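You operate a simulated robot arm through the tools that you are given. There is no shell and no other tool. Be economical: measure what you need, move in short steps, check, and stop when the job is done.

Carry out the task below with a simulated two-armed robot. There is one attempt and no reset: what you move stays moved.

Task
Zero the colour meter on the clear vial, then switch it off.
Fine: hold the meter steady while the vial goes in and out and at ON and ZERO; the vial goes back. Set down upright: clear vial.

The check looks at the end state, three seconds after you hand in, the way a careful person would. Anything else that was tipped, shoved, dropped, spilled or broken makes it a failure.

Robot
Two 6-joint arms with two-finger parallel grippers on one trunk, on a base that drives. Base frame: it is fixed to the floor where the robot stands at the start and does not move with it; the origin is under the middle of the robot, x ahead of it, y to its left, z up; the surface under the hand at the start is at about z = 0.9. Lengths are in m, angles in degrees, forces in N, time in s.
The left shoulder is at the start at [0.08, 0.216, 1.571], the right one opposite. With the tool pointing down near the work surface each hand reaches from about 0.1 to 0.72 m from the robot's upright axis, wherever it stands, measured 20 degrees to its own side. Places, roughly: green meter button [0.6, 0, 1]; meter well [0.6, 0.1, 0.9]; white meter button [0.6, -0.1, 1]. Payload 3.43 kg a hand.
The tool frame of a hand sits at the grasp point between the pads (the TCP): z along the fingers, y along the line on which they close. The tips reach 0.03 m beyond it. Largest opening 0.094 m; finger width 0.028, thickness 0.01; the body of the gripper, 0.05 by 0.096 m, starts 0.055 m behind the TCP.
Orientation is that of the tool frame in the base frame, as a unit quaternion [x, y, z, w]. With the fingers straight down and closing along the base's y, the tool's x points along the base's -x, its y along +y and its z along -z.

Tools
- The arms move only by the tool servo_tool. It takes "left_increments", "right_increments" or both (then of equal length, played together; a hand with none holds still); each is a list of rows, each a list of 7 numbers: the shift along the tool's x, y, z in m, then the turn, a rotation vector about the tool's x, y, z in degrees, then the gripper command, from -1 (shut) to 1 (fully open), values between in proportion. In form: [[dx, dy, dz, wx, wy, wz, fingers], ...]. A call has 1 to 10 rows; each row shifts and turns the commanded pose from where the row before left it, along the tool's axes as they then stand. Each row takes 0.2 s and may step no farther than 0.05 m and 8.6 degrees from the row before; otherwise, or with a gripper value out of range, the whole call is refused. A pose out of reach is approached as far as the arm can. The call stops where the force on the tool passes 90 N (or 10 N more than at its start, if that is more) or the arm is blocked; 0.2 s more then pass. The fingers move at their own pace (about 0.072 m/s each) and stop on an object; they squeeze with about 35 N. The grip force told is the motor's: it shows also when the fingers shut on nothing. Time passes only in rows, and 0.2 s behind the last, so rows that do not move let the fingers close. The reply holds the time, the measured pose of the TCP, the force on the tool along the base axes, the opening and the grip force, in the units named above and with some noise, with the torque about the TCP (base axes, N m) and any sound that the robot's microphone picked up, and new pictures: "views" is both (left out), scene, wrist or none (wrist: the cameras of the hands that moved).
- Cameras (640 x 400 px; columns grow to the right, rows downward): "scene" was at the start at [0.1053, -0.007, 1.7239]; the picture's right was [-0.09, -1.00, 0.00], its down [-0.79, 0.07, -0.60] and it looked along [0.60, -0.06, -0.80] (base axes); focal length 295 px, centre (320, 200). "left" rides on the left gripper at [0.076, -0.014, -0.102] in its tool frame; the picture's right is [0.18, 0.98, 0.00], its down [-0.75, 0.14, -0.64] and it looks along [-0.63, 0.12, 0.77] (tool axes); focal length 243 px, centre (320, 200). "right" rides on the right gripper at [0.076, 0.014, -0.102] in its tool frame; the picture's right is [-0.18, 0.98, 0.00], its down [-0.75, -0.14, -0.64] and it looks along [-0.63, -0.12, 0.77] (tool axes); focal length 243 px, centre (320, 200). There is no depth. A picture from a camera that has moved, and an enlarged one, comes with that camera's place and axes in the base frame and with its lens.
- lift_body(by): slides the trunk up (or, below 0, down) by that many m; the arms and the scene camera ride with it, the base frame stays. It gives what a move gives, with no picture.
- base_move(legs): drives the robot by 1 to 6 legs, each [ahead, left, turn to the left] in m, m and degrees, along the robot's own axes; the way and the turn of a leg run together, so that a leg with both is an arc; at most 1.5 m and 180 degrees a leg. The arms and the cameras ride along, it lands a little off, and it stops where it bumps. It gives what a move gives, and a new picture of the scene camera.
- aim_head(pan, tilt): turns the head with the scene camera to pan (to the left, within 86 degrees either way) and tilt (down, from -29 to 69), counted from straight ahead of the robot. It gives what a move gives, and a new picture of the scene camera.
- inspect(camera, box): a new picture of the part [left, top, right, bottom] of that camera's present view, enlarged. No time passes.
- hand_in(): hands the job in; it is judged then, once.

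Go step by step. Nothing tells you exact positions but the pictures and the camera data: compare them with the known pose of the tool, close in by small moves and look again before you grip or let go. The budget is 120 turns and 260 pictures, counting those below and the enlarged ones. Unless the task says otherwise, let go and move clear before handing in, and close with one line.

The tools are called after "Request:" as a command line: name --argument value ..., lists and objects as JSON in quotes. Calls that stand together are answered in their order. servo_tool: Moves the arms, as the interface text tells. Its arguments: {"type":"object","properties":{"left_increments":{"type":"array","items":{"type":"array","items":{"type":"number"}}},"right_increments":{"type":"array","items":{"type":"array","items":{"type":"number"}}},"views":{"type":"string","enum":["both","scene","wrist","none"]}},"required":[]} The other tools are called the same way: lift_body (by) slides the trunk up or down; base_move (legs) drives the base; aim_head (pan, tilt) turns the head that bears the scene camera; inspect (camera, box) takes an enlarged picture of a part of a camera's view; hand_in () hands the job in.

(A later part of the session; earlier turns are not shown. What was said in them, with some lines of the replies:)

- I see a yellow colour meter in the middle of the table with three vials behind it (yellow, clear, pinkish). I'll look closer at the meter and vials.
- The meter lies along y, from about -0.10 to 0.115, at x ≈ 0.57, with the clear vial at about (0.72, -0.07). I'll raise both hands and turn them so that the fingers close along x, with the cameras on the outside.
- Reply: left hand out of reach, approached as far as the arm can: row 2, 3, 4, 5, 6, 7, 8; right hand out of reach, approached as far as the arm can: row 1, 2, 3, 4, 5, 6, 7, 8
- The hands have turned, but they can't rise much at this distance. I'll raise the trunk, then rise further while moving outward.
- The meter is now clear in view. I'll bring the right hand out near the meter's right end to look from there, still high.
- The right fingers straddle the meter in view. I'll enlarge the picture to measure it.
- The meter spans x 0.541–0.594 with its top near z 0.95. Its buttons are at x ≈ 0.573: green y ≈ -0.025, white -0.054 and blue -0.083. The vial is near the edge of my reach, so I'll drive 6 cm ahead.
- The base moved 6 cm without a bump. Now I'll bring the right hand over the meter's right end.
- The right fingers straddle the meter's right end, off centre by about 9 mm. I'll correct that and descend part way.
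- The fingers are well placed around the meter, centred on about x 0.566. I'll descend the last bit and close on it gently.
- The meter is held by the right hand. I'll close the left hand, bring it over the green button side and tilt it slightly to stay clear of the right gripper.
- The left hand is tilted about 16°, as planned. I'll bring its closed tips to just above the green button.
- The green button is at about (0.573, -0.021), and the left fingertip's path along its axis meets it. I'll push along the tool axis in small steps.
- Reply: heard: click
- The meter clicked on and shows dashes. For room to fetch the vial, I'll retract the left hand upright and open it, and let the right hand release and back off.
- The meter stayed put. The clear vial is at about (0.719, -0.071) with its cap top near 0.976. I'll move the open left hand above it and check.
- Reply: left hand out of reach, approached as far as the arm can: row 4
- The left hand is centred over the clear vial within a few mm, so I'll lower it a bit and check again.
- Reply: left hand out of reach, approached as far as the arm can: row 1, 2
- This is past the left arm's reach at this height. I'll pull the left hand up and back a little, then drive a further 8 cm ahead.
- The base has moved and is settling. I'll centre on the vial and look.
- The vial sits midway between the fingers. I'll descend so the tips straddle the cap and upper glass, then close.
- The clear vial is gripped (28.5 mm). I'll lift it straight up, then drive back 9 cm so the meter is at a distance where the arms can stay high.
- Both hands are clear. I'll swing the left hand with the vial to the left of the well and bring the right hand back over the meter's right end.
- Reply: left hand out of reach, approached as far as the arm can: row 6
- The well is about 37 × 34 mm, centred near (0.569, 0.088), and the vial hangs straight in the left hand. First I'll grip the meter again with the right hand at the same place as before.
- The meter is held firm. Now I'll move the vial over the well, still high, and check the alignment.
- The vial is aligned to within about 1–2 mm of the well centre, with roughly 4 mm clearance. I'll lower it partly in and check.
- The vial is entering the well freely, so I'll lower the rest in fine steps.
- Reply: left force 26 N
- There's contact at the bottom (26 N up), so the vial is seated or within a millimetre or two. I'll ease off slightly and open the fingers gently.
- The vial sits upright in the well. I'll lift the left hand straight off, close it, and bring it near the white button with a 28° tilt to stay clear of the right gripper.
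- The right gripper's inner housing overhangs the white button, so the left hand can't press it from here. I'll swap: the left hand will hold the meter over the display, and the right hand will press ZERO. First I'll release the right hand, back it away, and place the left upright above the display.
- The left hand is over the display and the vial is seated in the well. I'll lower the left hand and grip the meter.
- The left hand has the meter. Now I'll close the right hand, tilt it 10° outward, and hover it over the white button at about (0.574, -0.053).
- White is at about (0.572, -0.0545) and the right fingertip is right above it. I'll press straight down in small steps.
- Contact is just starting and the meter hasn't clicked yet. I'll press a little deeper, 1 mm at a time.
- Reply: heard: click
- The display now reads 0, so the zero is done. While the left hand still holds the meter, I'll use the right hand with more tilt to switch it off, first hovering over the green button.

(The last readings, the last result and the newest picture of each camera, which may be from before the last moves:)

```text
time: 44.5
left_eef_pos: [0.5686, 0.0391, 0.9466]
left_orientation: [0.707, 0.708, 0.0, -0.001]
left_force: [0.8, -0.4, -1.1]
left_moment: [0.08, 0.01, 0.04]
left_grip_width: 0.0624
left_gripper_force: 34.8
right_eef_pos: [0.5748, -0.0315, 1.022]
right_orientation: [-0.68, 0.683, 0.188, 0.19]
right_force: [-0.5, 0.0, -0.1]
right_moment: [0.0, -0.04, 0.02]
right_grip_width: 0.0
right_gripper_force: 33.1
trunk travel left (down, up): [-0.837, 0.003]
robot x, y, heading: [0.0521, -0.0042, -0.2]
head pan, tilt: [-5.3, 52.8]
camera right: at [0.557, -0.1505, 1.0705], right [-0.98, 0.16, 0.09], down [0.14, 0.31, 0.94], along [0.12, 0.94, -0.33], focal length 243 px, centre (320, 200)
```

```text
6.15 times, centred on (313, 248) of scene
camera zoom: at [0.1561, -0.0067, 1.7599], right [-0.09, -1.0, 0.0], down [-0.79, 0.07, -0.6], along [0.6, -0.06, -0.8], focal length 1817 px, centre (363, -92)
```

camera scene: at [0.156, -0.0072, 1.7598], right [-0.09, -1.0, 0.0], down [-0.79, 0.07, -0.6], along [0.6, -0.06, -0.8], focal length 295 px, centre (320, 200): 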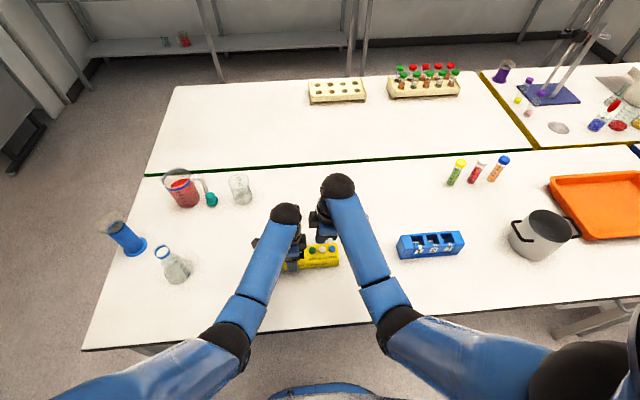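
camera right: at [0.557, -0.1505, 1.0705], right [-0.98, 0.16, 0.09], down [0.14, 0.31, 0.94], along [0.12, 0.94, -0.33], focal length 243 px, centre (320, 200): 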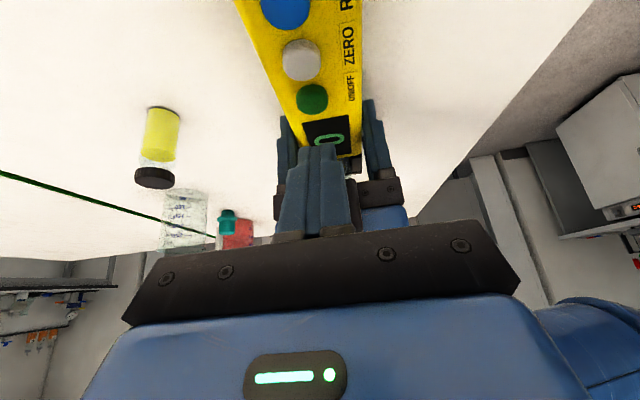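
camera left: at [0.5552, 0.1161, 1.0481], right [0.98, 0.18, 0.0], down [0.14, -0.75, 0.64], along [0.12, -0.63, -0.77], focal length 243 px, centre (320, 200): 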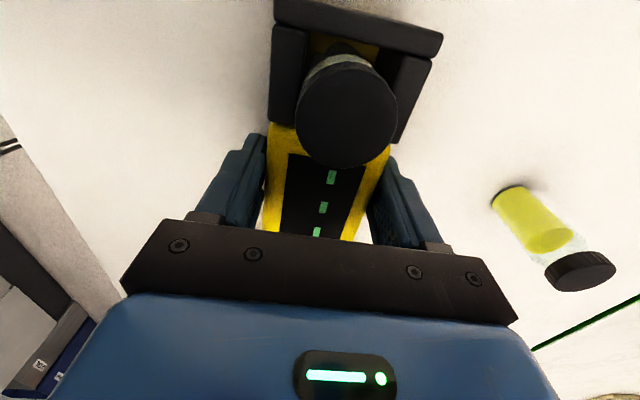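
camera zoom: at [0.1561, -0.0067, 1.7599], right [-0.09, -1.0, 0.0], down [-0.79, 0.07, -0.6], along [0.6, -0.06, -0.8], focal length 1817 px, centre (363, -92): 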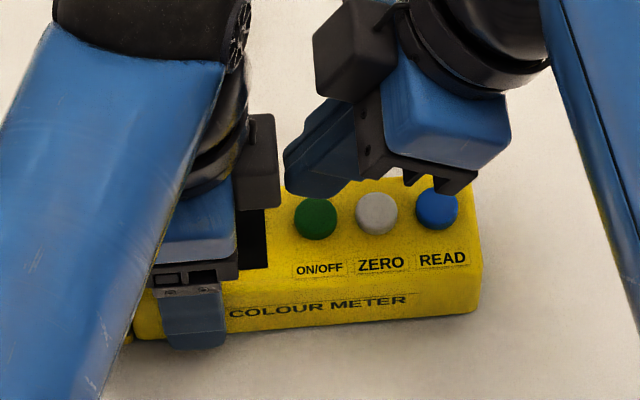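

The tip is above the green button at about (0.571, -0.025). I'll press straight down, with the last bit in 1 mm steps.

Request:
servo_tool --right_increments '[[0.0087, 0, 0.0124, 0, 0, 0, -1], [0.0072, 0, 0.012, 0, 0, 0, -1], [0.0015, 0, 0.0026, 0, 0, 0, -1]]' --views "none"

Request:
inspect --camera "right" --box '[250, 20, 400, 200]'

```text
time: 45.4
left_eef_pos: [0.5682, 0.0397, 0.9461]
left_orientation: [0.707, 0.708, 0.0, -0.001]
left_force: [1.3, 0.2, -0.4]
left_moment: [0.04, 0.03, 0.04]
left_grip_width: 0.0624
left_gripper_force: 35.1
right_eef_pos: [0.5727, -0.0327, 0.9889]
right_orientation: [-0.68, 0.683, 0.188, 0.19]
right_force: [-1.4, 1.5, 1.3]
right_moment: [0.04, -0.01, 0.01]
right_grip_width: 0.0
right_gripper_force: 33.1
trunk travel left (down, up): [-0.837, 0.003]
robot x, y, heading: [0.0489, 0.0011, -0.1]
head pan, tilt: [-5.3, 52.8]
heard: click
```

```text
2.22 times, centred on (325, 110) of right
camera zoom: at [0.5565, -0.1515, 1.0389], right [-0.98, 0.16, 0.09], down [0.14, 0.31, 0.94], along [0.12, 0.94, -0.33], focal length 539 px, centre (309, 400)
```

zoom: 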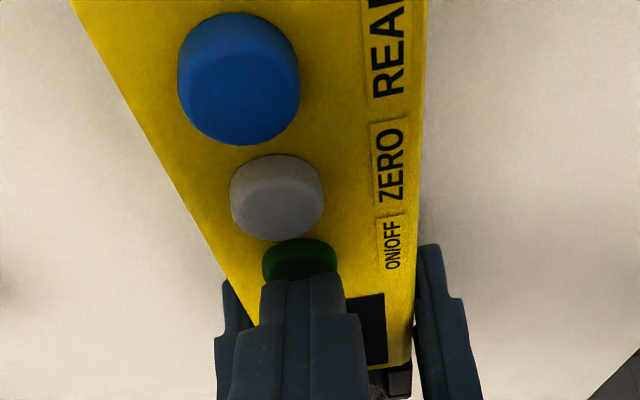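

The meter clicked. I'll retract the right hand upward, move it outward, then set it upright and open it over the meter's right end, and check the display.

Request:
servo_tool --right_increments '[[-0.0129, 0, -0.0214, 0, 0, 0, -1], [-0.0129, 0, -0.0214, 0, 0, 0, -1], [0.0257, 0, -0.0155, 0, 0, 0, -1], [0.0257, 0, -0.0155, 0, 0, 0, -1], [0, 0, 0, 0, 6.2, 0, -1], [0, 0, 0, 0, 6.2, 0, 0], [0, 0, 0, 0, 6.2, 0, 1], [0, 0, 0, 0, 6.2, 0, 1], [0, 0, 0, 0, 6.2, 0, 1], [0, 0, 0, 0, 0, 0, 1]]' --views "both"

Request:
inspect --camera "left" --box '[240, 120, 400, 250]'

```text
time: 47.5
left_eef_pos: [0.5704, 0.0393, 0.9479]
left_orientation: [0.707, 0.708, 0.0, 0.001]
left_force: [0.5, 1.2, -0.6]
left_moment: [-0.06, 0.03, -0.02]
left_grip_width: 0.0622
left_gripper_force: 35.5
right_eef_pos: [0.5725, -0.0935, 1.0379]
right_orientation: [-0.705, 0.709, -0.003, 0.001]
right_force: [0.0, -0.2, 0.0]
right_moment: [-0.01, 0.01, -0.03]
right_grip_width: 0.0941
right_gripper_force: 0.0
trunk travel left (down, up): [-0.837, 0.003]
robot x, y, heading: [0.0514, -0.0018, -0.0]
head pan, tilt: [-5.3, 52.8]
camera scene: at [0.1559, -0.0071, 1.7599], right [-0.09, -1.0, 0.0], down [-0.79, 0.07, -0.6], along [0.6, -0.06, -0.8], focal length 295 px, centre (320, 200)
camera right: at [0.5559, -0.1699, 1.1414], right [-0.98, 0.19, 0.0], down [0.14, 0.75, 0.64], along [0.12, 0.63, -0.77], focal length 243 px, centre (320, 200)
```

scene: 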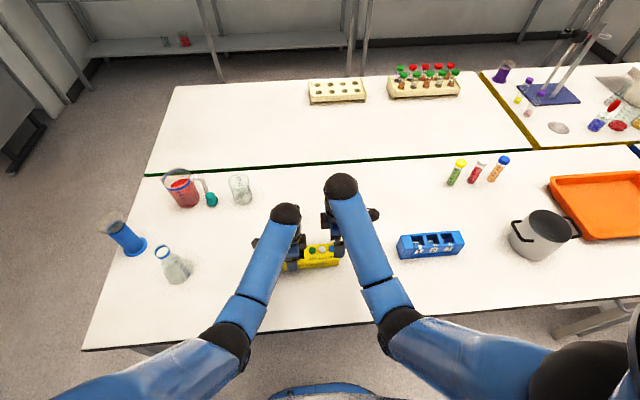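
right: 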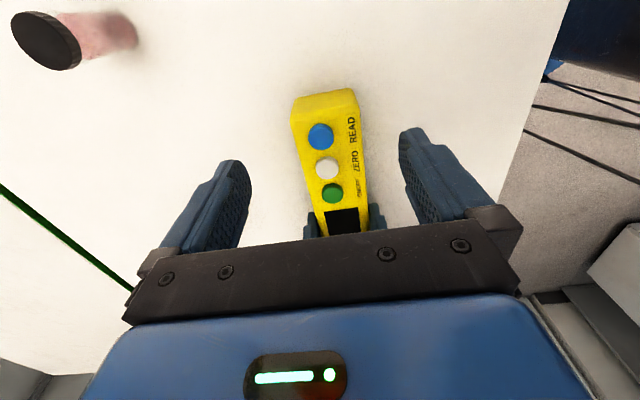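

```text
3.08 times, centred on (320, 185) of left
camera zoom: at [0.5553, 0.1162, 1.0482], right [0.98, 0.19, 0.0], down [0.14, -0.75, 0.64], along [0.12, -0.63, -0.77], focal length 746 px, centre (320, 246)
```

zoom: 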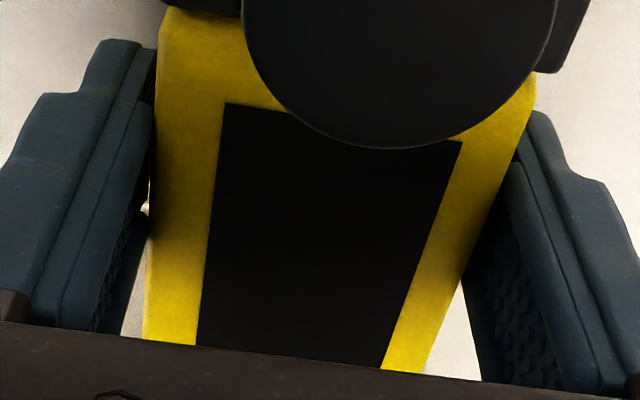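

The display is blank, so the meter is off. The right hand grips the meter's end now, and then the left hand will let go and rise.

Request:
servo_tool --right_increments '[[-0.0065, 0.004, 0.02, 0, 0, 0, 1], [0, 0, 0.03, 0, 0, 0, 1], [0, 0, 0.03, 0, 0, 0, 1], [0, 0, 0.013, 0, 0, 0, 0.7], [0, 0, 0, 0, 0, 0, 0.5], [0, 0, 0, 0, 0, 0, 0.25], [0, 0, 0, 0, 0, 0, 0.15], [0, 0, 0, 0, 0, 0, 0.15]]' --views "wrist"

```text
time: 49.4
left_eef_pos: [0.5696, 0.0386, 0.9466]
left_orientation: [0.707, 0.707, 0.0, 0.0]
left_force: [8.1, -1.0, -4.6]
left_moment: [0.25, -0.03, 0.69]
left_grip_width: 0.0621
left_gripper_force: 34.8
right_eef_pos: [0.5703, -0.0861, 0.9448]
right_orientation: [-0.705, 0.709, 0.0, 0.0]
right_force: [-8.8, 0.7, 3.4]
right_moment: [0.3, 0.04, 0.38]
right_grip_width: 0.0624
right_gripper_force: 35.5
trunk travel left (down, up): [-0.837, 0.003]
robot x, y, heading: [0.0463, -0.0012, -0.3]
head pan, tilt: [-5.3, 52.8]
camera right: at [0.5536, -0.1625, 1.0482], right [-0.98, 0.19, 0.0], down [0.14, 0.75, 0.64], along [0.12, 0.63, -0.77], focal length 243 px, centre (320, 200)
```

right: 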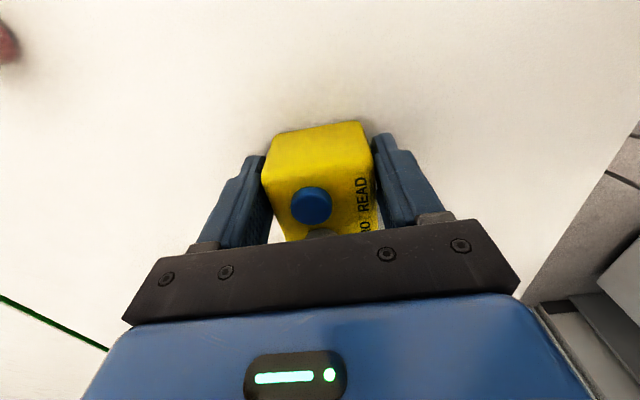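

Both hands hold the meter with a small side load. I'll relieve it, then open the left hand, raise it, and move it over the vial.

Request:
servo_tool --right_increments '[[0, 0.0012, 0, 0, 0, 0, 0.15], [0, 0, 0, 0, 0, 0, 0.15], [0, 0, 0, 0, 0, 0, 0.15], [0, 0, 0, 0, 0, 0, 0.15], [0, 0, 0, 0, 0, 0, 0.15], [0, 0, 0, 0, 0, 0, 0.15], [0, 0, 0, 0, 0, 0, 0.15], [0, 0, 0, 0, 0, 0, 0.15], [0, 0, 0, 0, 0, 0, 0.15], [0, 0, 0, 0, 0, 0, 0.15]]' --left_increments '[[0, 0, 0, 0, 0, 0, 0.15], [0, 0, 0, 0, 0, 0, 1], [0, 0, 0, 0, 0, 0, 1], [0, 0, -0.02, 0, 0, 0, 1], [0, 0, -0.03, 0, 0, 0, 1], [0, 0, -0.03, 0, 0, 0, 1], [0, 0, -0.03, 0, 0, 0, 1], [0.025, 0, 0, 0, 0, 0, 1], [0.025, 0, 0, 0, 0, 0, 1], [0, 0, 0, 0, 0, 0, 1]]' --views "both"

Request:
inspect --camera "left" --box '[240, 60, 400, 200]'

Request:
inspect --camera "scene" --box '[250, 215, 346, 280]'

```text
time: 51.5
left_eef_pos: [0.5697, 0.0902, 1.0564]
left_orientation: [0.707, 0.707, 0.0, 0.0]
left_force: [-0.1, -0.8, 0.4]
left_moment: [-0.02, 0.0, 0.02]
left_grip_width: 0.0939
left_gripper_force: 0.0
right_eef_pos: [0.5683, -0.0868, 0.9459]
right_orientation: [-0.705, 0.709, 0.0, 0.001]
right_force: [-0.8, 0.1, -0.7]
right_moment: [-0.02, 0.07, -0.02]
right_grip_width: 0.0622
right_gripper_force: 35.0
trunk travel left (down, up): [-0.837, 0.003]
robot x, y, heading: [0.051, 0.0015, -0.2]
head pan, tilt: [-5.3, 52.8]
camera scene: at [0.1562, -0.0076, 1.7598], right [-0.09, -1.0, 0.0], down [-0.79, 0.07, -0.6], along [0.6, -0.06, -0.8], focal length 295 px, centre (320, 200)
camera right: at [0.5522, -0.163, 1.0482], right [-0.98, 0.19, 0.0], down [0.14, 0.75, 0.64], along [0.12, 0.63, -0.77], focal length 243 px, centre (320, 200)
camera left: at [0.556, 0.1674, 1.1576], right [0.98, 0.18, 0.0], down [0.14, -0.75, 0.64], along [0.12, -0.63, -0.77], focal length 243 px, centre (320, 200)
```

scene: 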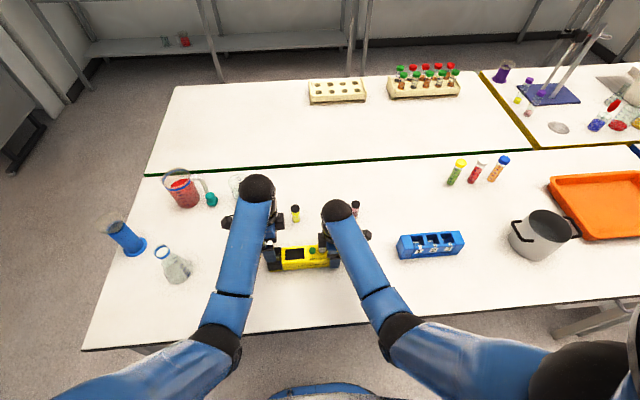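
right: 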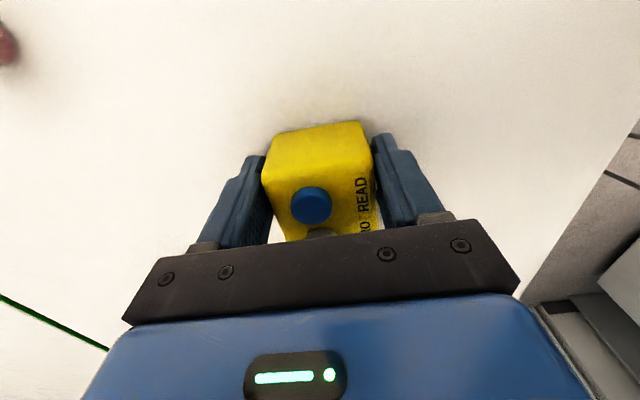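
left: 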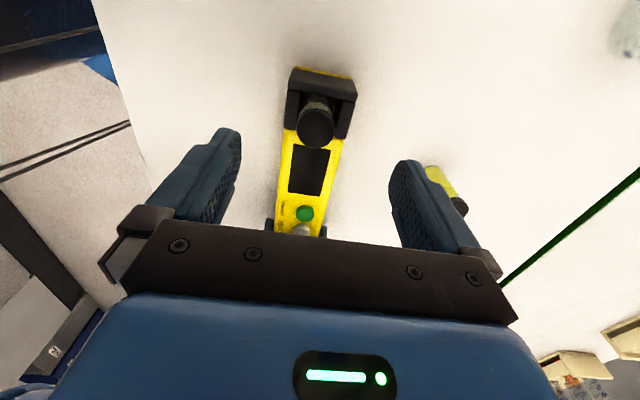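

```text
2.86 times, centred on (320, 130) of left
camera zoom: at [0.556, 0.1674, 1.1576], right [0.98, 0.18, 0.0], down [0.14, -0.75, 0.64], along [0.12, -0.63, -0.77], focal length 693 px, centre (320, 400)
```

zoom: 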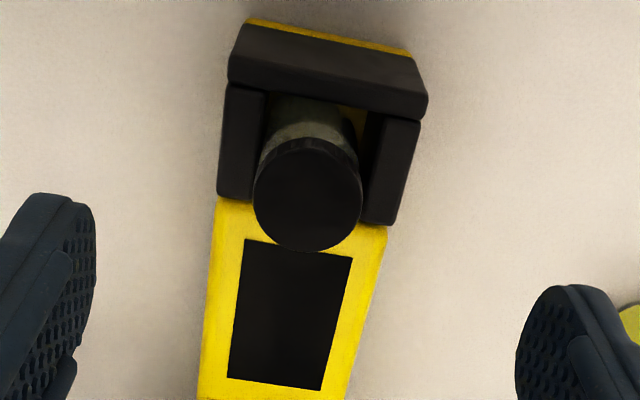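

```text
6.15 times, centred on (298, 248) of scene
camera zoom: at [0.1562, -0.0076, 1.7598], right [-0.09, -1.0, 0.0], down [-0.79, 0.07, -0.6], along [0.6, -0.06, -0.8], focal length 1817 px, centre (455, -92)
```

zoom: 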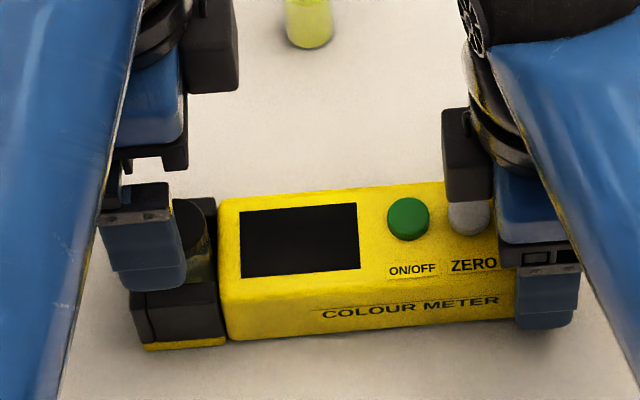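

The vial's cap is centred in the left hand's opening, and the right hand holds the meter. I'll descend onto the cap and close.

Request:
servo_tool --left_increments '[[-0.001, -0.0015, 0.02, 0, 0, 0, 0.6], [0, 0, 0.02, 0, 0, 0, 0.4], [0, 0, 0.02, 0, 0, 0, 0.3], [0, 0, 0.009, 0, 0, 0, 0.2], [0, 0, 0, 0, 0, 0, -0.1], [0, 0, 0, 0, 0, 0, -0.35], [0, 0, 0, 0, 0, 0, -0.6], [0, 0, 0, 0, 0, 0, -0.6], [0, 0, 0, 0, 0, 0, -0.6]]' --views "wrist"

Request:
inspect --camera "left" --box '[240, 70, 400, 200]'

```text
time: 53.5
left_eef_pos: [0.5674, 0.0873, 0.9877]
left_orientation: [0.707, 0.708, -0.001, 0.0]
left_force: [-0.1, 0.7, 0.5]
left_moment: [-0.02, 0.03, 0.0]
left_grip_width: 0.0288
left_gripper_force: 35.0
right_eef_pos: [0.5682, -0.0851, 0.9443]
right_orientation: [-0.706, 0.708, -0.001, 0.001]
right_force: [0.2, -0.1, 0.3]
right_moment: [-0.02, 0.07, 0.04]
right_grip_width: 0.0622
right_gripper_force: 35.2
trunk travel left (down, up): [-0.837, 0.003]
robot x, y, heading: [0.0486, 0.0003, -0.2]
head pan, tilt: [-5.3, 52.8]
camera left: at [0.5544, 0.1644, 1.0896], right [0.98, 0.18, 0.0], down [0.14, -0.75, 0.64], along [0.12, -0.63, -0.77], focal length 243 px, centre (320, 200)
```

left: 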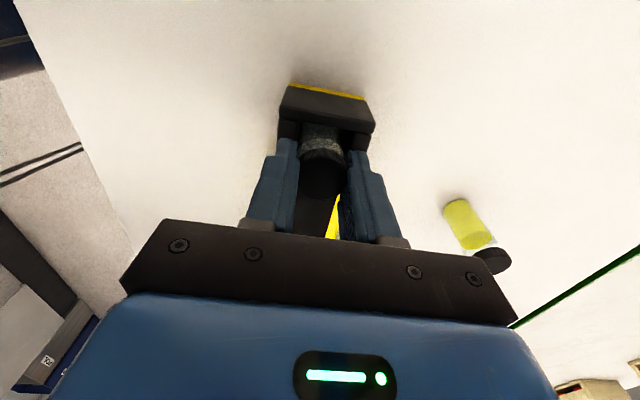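

```text
3.08 times, centred on (320, 135) of left
camera zoom: at [0.5544, 0.1644, 1.0896], right [0.98, 0.18, 0.0], down [0.14, -0.75, 0.64], along [0.12, -0.63, -0.77], focal length 746 px, centre (320, 400)
```

zoom: 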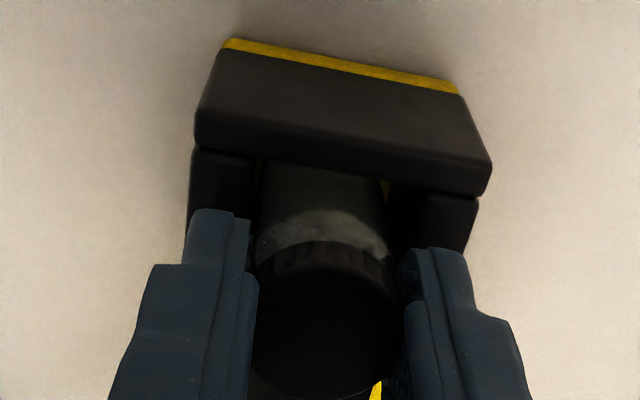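

The vial is gripped. I'll lift it straight up out of the well while the right hand keeps the meter steady.

Request:
servo_tool --left_increments '[[0, 0, -0.015, 0, 0, 0, -0.6], [0, 0, -0.02, 0, 0, 0, -0.6], [0, 0, -0.02, 0, 0, 0, -0.6], [0, 0, -0.02, 0, 0, 0, -0.6], [0, 0, 0, 0, 0, 0, -0.6]]' --views "wrist"

Request:
inspect --camera "scene" --box '[250, 215, 346, 280]'

```text
time: 54.8
left_eef_pos: [0.5684, 0.087, 1.0635]
left_orientation: [0.706, 0.708, 0.0, 0.0]
left_force: [-0.2, 0.4, -0.2]
left_moment: [-0.02, 0.0, 0.02]
left_grip_width: 0.0283
left_gripper_force: 34.9
right_eef_pos: [0.5689, -0.0857, 0.9455]
right_orientation: [-0.705, 0.709, -0.001, 0.001]
right_force: [0.2, 0.1, -0.1]
right_moment: [0.05, 0.05, 0.05]
right_grip_width: 0.0622
right_gripper_force: 35.0
trunk travel left (down, up): [-0.837, 0.003]
robot x, y, heading: [0.0463, -0.0013, -0.3]
head pan, tilt: [-5.3, 52.8]
camera left: at [0.5539, 0.1639, 1.1654], right [0.98, 0.18, 0.0], down [0.14, -0.75, 0.64], along [0.12, -0.63, -0.77], focal length 243 px, centre (320, 200)
```

left: 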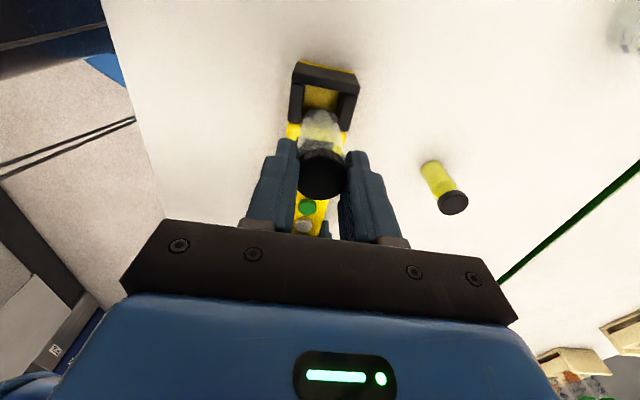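

```text
6.15 times, centred on (298, 248) of scene
camera zoom: at [0.1559, -0.007, 1.7599], right [-0.09, -1.0, 0.0], down [-0.79, 0.07, -0.6], along [0.6, -0.06, -0.8], focal length 1817 px, centre (455, -92)
```

zoom: 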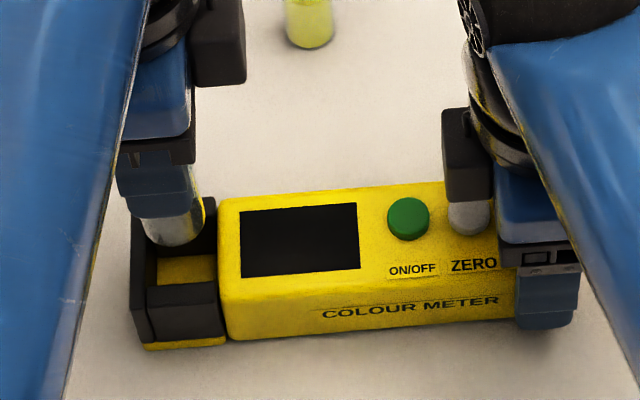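

The vial is out and the meter stayed put. The right hand will release and back off, and then the left hand will carry the vial towards its original place.

Request:
servo_tool --right_increments '[[0, 0, 0, 0, 0, 0, 1], [0, 0, 0, 0, 0, 0, 1], [0, 0, -0.025, 0, 0, 0, 1], [0, 0, -0.035, 0, 0, 0, 1], [0, 0, -0.035, 0, 0, 0, 1], [0.03, 0.01, 0, 0, 0, 0, 1], [0.03, 0.02, 0, 0, 0, 0, 1], [0.03, 0.02, 0, 0, 0, 0, 1], [0.02, 0.012, 0, 0, 0, 0, 1], [0, 0, 0, 0, 0, 0, 1]]' --left_increments '[[0, 0, 0, 0, 0, 0, -0.6], [0, 0.015, -0.003, 0, 0, 0, -0.6], [0, 0.0175, -0.003, 0, 0, 0, -0.6], [0, 0.015, 0, 0, 0, 0, -0.6], [0, 0.015, 0, 0, 0, 0, -0.6], [-0.0275, 0, 0, 0, 0, 0, -0.6], [-0.0325, 0, 0, 0, 0, 0, -0.6], [-0.0325, 0, 0, 0, 0, 0, -0.6], [-0.0325, 0, 0, 0, 0, 0, -0.6], [-0.0325, 0, 0, 0, 0, 0, -0.6]]' --views "scene"

```text
time: 57.0
left_eef_pos: [0.6307, -0.0708, 1.0676]
left_orientation: [0.706, 0.708, 0.0, 0.0]
left_force: [0.1, -0.8, 0.2]
left_moment: [0.02, -0.01, 0.01]
left_grip_width: 0.0286
left_gripper_force: 34.6
right_eef_pos: [0.5038, -0.1995, 1.0375]
right_orientation: [-0.705, 0.709, 0.0, 0.001]
right_force: [0.2, -0.6, -0.7]
right_moment: [-0.02, -0.03, -0.03]
right_grip_width: 0.0939
right_gripper_force: 0.0
trunk travel left (down, up): [-0.837, 0.003]
robot x, y, heading: [0.0519, -0.001, -0.2]
head pan, tilt: [-5.3, 52.8]
camera scene: at [0.1562, -0.0091, 1.7598], right [-0.09, -1.0, 0.0], down [-0.79, 0.08, -0.6], along [0.6, -0.06, -0.8], focal length 295 px, centre (320, 200)
```

scene: 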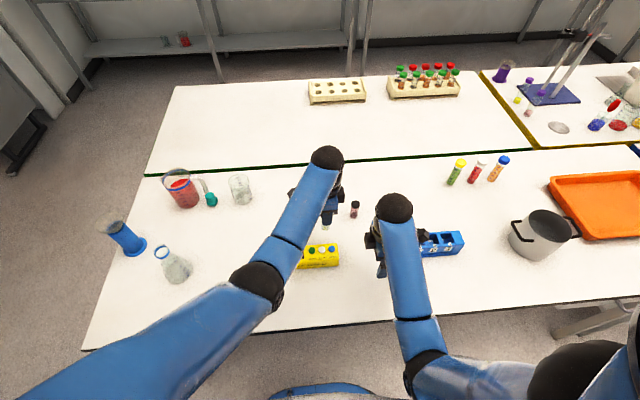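

Both hands are clear. I'll drive 9 cm ahead to bring the vial above its place at (0.720, -0.071).

Request:
base_move --legs '[[0.09, 0, 0]]'

Request:
servo_tool --left_increments '[[0, 0, 0, 0, 0, 0, -0.6], [0, 0, 0, 0, 0, 0, -0.6], [0, 0, 0, 0, 0, 0, -0.6]]' --views "wrist"

```text
time: 58.0
left_eef_pos: [0.7072, -0.0703, 1.0745]
left_orientation: [0.708, 0.706, 0.003, 0.004]
left_force: [-2.0, 0.4, 0.0]
left_moment: [0.01, -0.06, -0.04]
left_grip_width: 0.0287
left_gripper_force: 34.9
right_eef_pos: [0.5814, -0.2, 1.0424]
right_orientation: [-0.704, 0.71, -0.005, 0.004]
right_force: [-1.8, 0.2, 0.0]
right_moment: [-0.02, -0.11, 0.01]
right_grip_width: 0.0942
right_gripper_force: 0.0
trunk travel left (down, up): [-0.837, 0.003]
robot x, y, heading: [0.1351, -0.0019, -0.3]
head pan, tilt: [-5.3, 52.8]
camera scene: at [0.2261, -0.0072, 1.7612], right [-0.1, -1.0, 0.0], down [-0.79, 0.08, -0.61], along [0.61, -0.06, -0.79], focal length 295 px, centre (320, 200)
```

scene: 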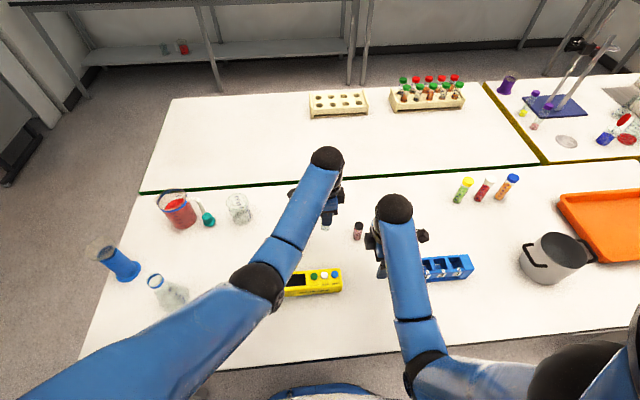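

```text
time: 58.9
left_eef_pos: [0.7154, -0.0709, 1.0691]
left_orientation: [0.708, 0.706, 0.001, 0.001]
left_force: [-0.3, -0.7, 0.1]
left_moment: [-0.01, -0.01, 0.01]
left_grip_width: 0.0288
left_gripper_force: 34.9
right_eef_pos: [0.5888, -0.1988, 1.0388]
right_orientation: [-0.704, 0.71, -0.001, 0.002]
right_force: [-1.2, 0.0, 0.2]
right_moment: [-0.01, -0.01, 0.0]
right_grip_width: 0.0938
right_gripper_force: 0.0
trunk travel left (down, up): [-0.837, 0.003]
robot x, y, heading: [0.1375, 0.0005, -0.2]
head pan, tilt: [-5.3, 52.8]
camera left: at [0.7016, 0.0059, 1.171], right [0.98, 0.18, 0.0], down [0.14, -0.75, 0.64], along [0.12, -0.63, -0.77], focal length 243 px, centre (320, 200)
```

left: 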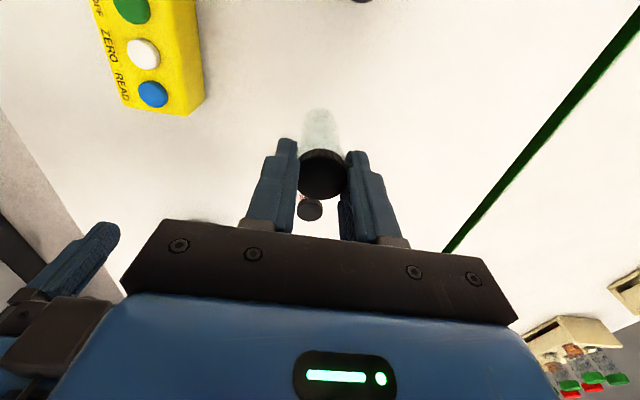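

The vial is about 5 mm short in x. I'll correct that and lower it almost to the table.

Request:
servo_tool --left_increments '[[0, 0.005, 0.01, 0, 0, 0, -0.6], [0, 0, 0.025, 0, 0, 0, -0.6], [0, 0, 0.025, 0, 0, 0, -0.6], [0, 0, 0.018, 0, 0, 0, -0.6], [0, 0, 0.006, 0, 0, 0, -0.6], [0, 0, 0, 0, 0, 0, -0.6]]' --views "wrist"

Request:
inspect --camera "scene" --box '[275, 200, 371, 260]'

```text
time: 60.2
left_eef_pos: [0.7226, -0.0706, 0.9846]
left_orientation: [0.709, 0.706, 0.001, 0.001]
left_force: [-0.8, 0.5, -1.1]
left_moment: [0.0, 0.0, -0.01]
left_grip_width: 0.0286
left_gripper_force: 34.6
right_eef_pos: [0.5894, -0.2007, 1.0381]
right_orientation: [-0.704, 0.71, -0.001, 0.001]
right_force: [-0.8, 0.1, -0.1]
right_moment: [0.01, 0.0, 0.04]
right_grip_width: 0.0938
right_gripper_force: 0.0
trunk travel left (down, up): [-0.837, 0.003]
robot x, y, heading: [0.1353, 0.0007, -0.5]
head pan, tilt: [-5.3, 52.8]
camera left: at [0.7093, 0.0076, 1.0857], right [0.98, 0.18, 0.0], down [0.14, -0.75, 0.64], along [0.12, -0.63, -0.77], focal length 243 px, centre (320, 200)
```

left: 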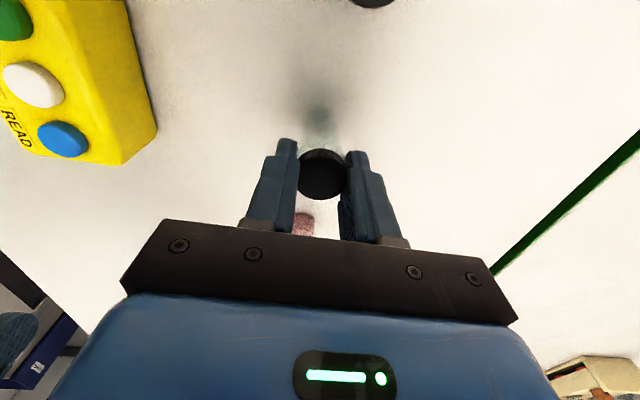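

```text
6.67 times, centred on (323, 230) of scene
camera zoom: at [0.2425, -0.0074, 1.7599], right [-0.1, -1.0, 0.0], down [-0.79, 0.08, -0.61], along [0.6, -0.06, -0.8], focal length 1969 px, centre (300, 0)
```

zoom: 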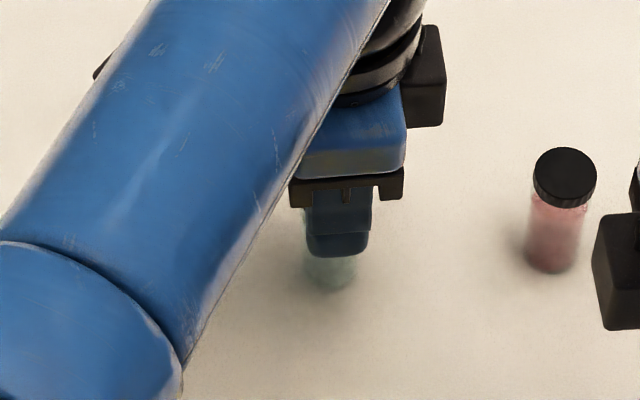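

I'll lower the last few millimetres in 1 mm steps, watching the force.

Request:
servo_tool --left_increments '[[0, -0.0015, 0.002, 0, 0, 0, -0.6], [0, 0, 0.001, 0, 0, 0, -0.6], [0, 0, 0.001, 0, 0, 0, -0.6], [0, 0, 0.001, 0, 0, 0, -0.6], [0, 0, 0, 0, 0, 0, -0.6]]' --views "none"

```text
time: 61.5
left_eef_pos: [0.7205, -0.0697, 0.9787]
left_orientation: [0.708, 0.706, 0.0, 0.0]
left_force: [0.6, -0.6, 0.4]
left_moment: [-0.01, -0.04, -0.01]
left_grip_width: 0.0285
left_gripper_force: 34.7
right_eef_pos: [0.5916, -0.2004, 1.0375]
right_orientation: [-0.704, 0.71, -0.001, 0.0]
right_force: [0.2, 0.2, -0.1]
right_moment: [-0.02, -0.01, 0.03]
right_grip_width: 0.0942
right_gripper_force: 0.0
trunk travel left (down, up): [-0.837, 0.003]
robot x, y, heading: [0.1367, -0.0009, -0.2]
head pan, tilt: [-5.3, 52.8]
```

Request:
servo_tool --left_increments '[[0, 0, 0.001, 0, 0, 0, -0.6], [0, 0, 0.001, 0, 0, 0, -0.6], [0, 0, 0, 0, 0, 0, -0.6]]' --views "none"

Request:
inspect --camera "scene" --box '[275, 200, 371, 260]'

```text
time: 62.2
left_eef_pos: [0.7208, -0.0701, 0.9768]
left_orientation: [0.709, 0.706, 0.0, 0.001]
left_force: [-0.1, 0.1, 4.8]
left_moment: [0.04, 0.05, 0.0]
left_grip_width: 0.0286
left_gripper_force: 34.8
right_eef_pos: [0.5905, -0.1993, 1.0379]
right_orientation: [-0.704, 0.71, -0.001, 0.0]
right_force: [0.2, -0.2, 1.0]
right_moment: [0.0, -0.02, -0.06]
right_grip_width: 0.0941
right_gripper_force: 0.0
trunk travel left (down, up): [-0.837, 0.003]
robot x, y, heading: [0.1403, -0.0003, -0.4]
head pan, tilt: [-5.3, 52.8]
```

```text
6.67 times, centred on (323, 230) of scene
camera zoom: at [0.2421, -0.0074, 1.76], right [-0.1, -1.0, 0.0], down [-0.79, 0.08, -0.61], along [0.6, -0.06, -0.8], focal length 1969 px, centre (300, 0)
```

zoom: 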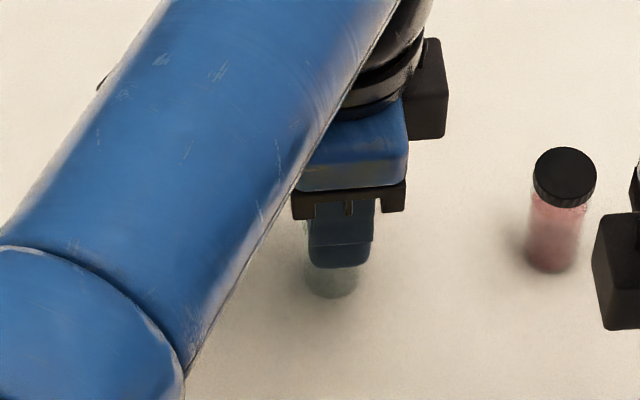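

The vial is touching the table (about 5 N up). I'll open slowly, then rise straight up.

Request:
servo_tool --left_increments '[[0, 0, 0, 0, 0, 0, -0.35], [0, 0, 0, 0, 0, 0, -0.2], [0, 0, 0, 0, 0, 0, 0.1], [0, 0, 0, 0, 0, 0, 0.5], [0, 0, 0, 0, 0, 0, 0.8], [0, 0, -0.02, 0, 0, 0, 0.8], [0, 0, -0.025, 0, 0, 0, 0.8], [0, 0, -0.025, 0, 0, 0, 0.8], [0, 0, -0.02, 0, 0, 0, 0.8]]' --views "wrist"

```text
time: 64.2
left_eef_pos: [0.7215, -0.07, 1.0696]
left_orientation: [0.709, 0.705, 0.0, 0.001]
left_force: [-0.5, 0.8, -0.4]
left_moment: [0.01, 0.0, 0.0]
left_grip_width: 0.0846
left_gripper_force: 0.0
right_eef_pos: [0.5914, -0.1987, 1.037]
right_orientation: [-0.704, 0.711, -0.001, 0.001]
right_force: [0.1, -0.6, 0.3]
right_moment: [0.0, -0.05, -0.01]
right_grip_width: 0.0939
right_gripper_force: 0.1
trunk travel left (down, up): [-0.837, 0.003]
robot x, y, heading: [0.1368, 0.0012, -0.2]
head pan, tilt: [-5.3, 52.8]
camera left: at [0.7082, 0.0077, 1.1706], right [0.98, 0.18, 0.0], down [0.14, -0.75, 0.64], along [0.12, -0.63, -0.77], focal length 243 px, centre (320, 200)
```

left: 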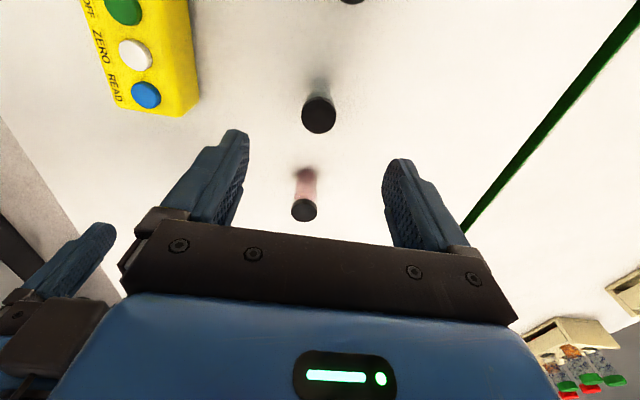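

The clear vial stands upright on its spot. I'll drive back to move clear and take a final look.

Request:
base_move --legs '[[-0.2, 0, 0]]'

Request:
inspect --camera "scene" --box '[220, 140, 380, 240]'

```text
time: 65.9
left_eef_pos: [0.5247, -0.0677, 1.0669]
left_orientation: [0.707, 0.707, -0.001, -0.001]
left_force: [0.7, 0.4, -0.9]
left_moment: [0.02, 0.04, 0.07]
left_grip_width: 0.0846
left_gripper_force: 0.1
right_eef_pos: [0.3929, -0.199, 1.0348]
right_orientation: [-0.705, 0.71, 0.001, -0.001]
right_force: [0.0, 0.1, -0.6]
right_moment: [0.0, 0.0, 0.0]
right_grip_width: 0.0939
right_gripper_force: 0.1
trunk travel left (down, up): [-0.837, 0.003]
robot x, y, heading: [-0.0696, -0.0022, -0.3]
head pan, tilt: [-5.3, 52.8]
camera scene: at [0.0478, -0.0067, 1.7593], right [-0.09, -1.0, 0.0], down [-0.8, 0.07, -0.6], along [0.6, -0.06, -0.8], focal length 295 px, centre (320, 200)
```

scene: 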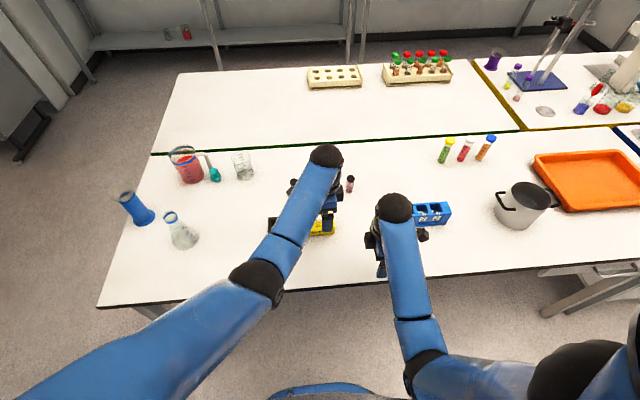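

```text
4.00 times, centred on (300, 190) of scene
camera zoom: at [0.0478, -0.0067, 1.7593], right [-0.09, -1.0, 0.0], down [-0.8, 0.07, -0.6], along [0.6, -0.06, -0.8], focal length 1181 px, centre (400, 240)
```

zoom: 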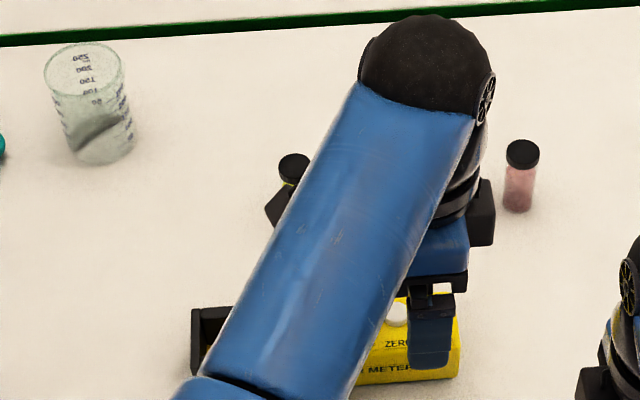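

The left hand hides the view, so I'll swing it left, high above everything, and check.

Request:
servo_tool --left_increments '[[0, 0, 0, 0, 0, 0, 0.8], [0.04, 0, 0, 0, 0, 0, 0.8], [0.045, 0, 0, 0, 0, 0, 0.8], [0.045, 0, 0, 0, 0, 0, 0.8], [0.045, 0, 0, 0, 0, 0, 0.8], [0.045, 0, 0, 0, 0, 0, 0.8], [0.04, 0, 0, 0, 0, 0, 0.8], [0, 0, 0, 0, 0, 0, 0.8]]' --views "none"

Request:
inspect --camera "scene" --box '[220, 150, 380, 250]'

```text
time: 67.7
left_eef_pos: [0.5166, 0.1905, 1.0678]
left_orientation: [0.707, 0.707, 0.0, 0.0]
left_force: [0.2, 0.7, -0.6]
left_moment: [0.0, -0.02, -0.01]
left_grip_width: 0.0846
left_gripper_force: 0.0
right_eef_pos: [0.3896, -0.1989, 1.0373]
right_orientation: [-0.705, 0.709, 0.0, 0.002]
right_force: [-0.2, -0.7, 0.4]
right_moment: [-0.01, -0.01, 0.0]
right_grip_width: 0.0939
right_gripper_force: 0.1
trunk travel left (down, up): [-0.837, 0.003]
robot x, y, heading: [-0.064, 0.0021, 0.1]
head pan, tilt: [-5.3, 52.8]
```

```text
4.00 times, centred on (300, 200) of scene
camera zoom: at [0.0407, -0.007, 1.7599], right [-0.09, -1.0, 0.0], down [-0.79, 0.07, -0.61], along [0.6, -0.06, -0.8], focal length 1181 px, centre (400, 200)
```

zoom: 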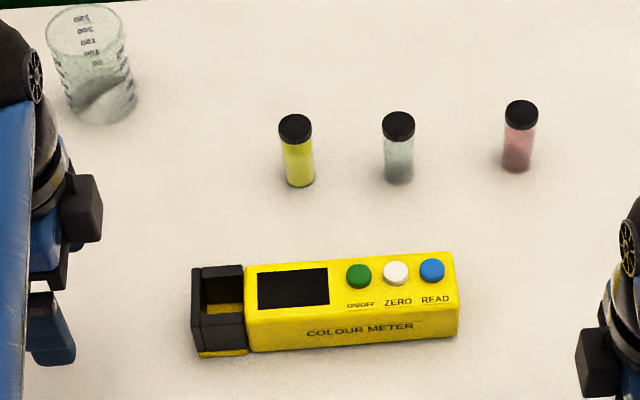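

The meter is off and in place with its well empty, and the clear vial stands upright where it was. Both hands are clear, so I'm handing in.

Request:
hand_in

```text
The job is handed in.
```

I zeroed the colour meter on the clear vial (the display read 0), switched it off (the display went blank), and put the vial back upright in its original place.
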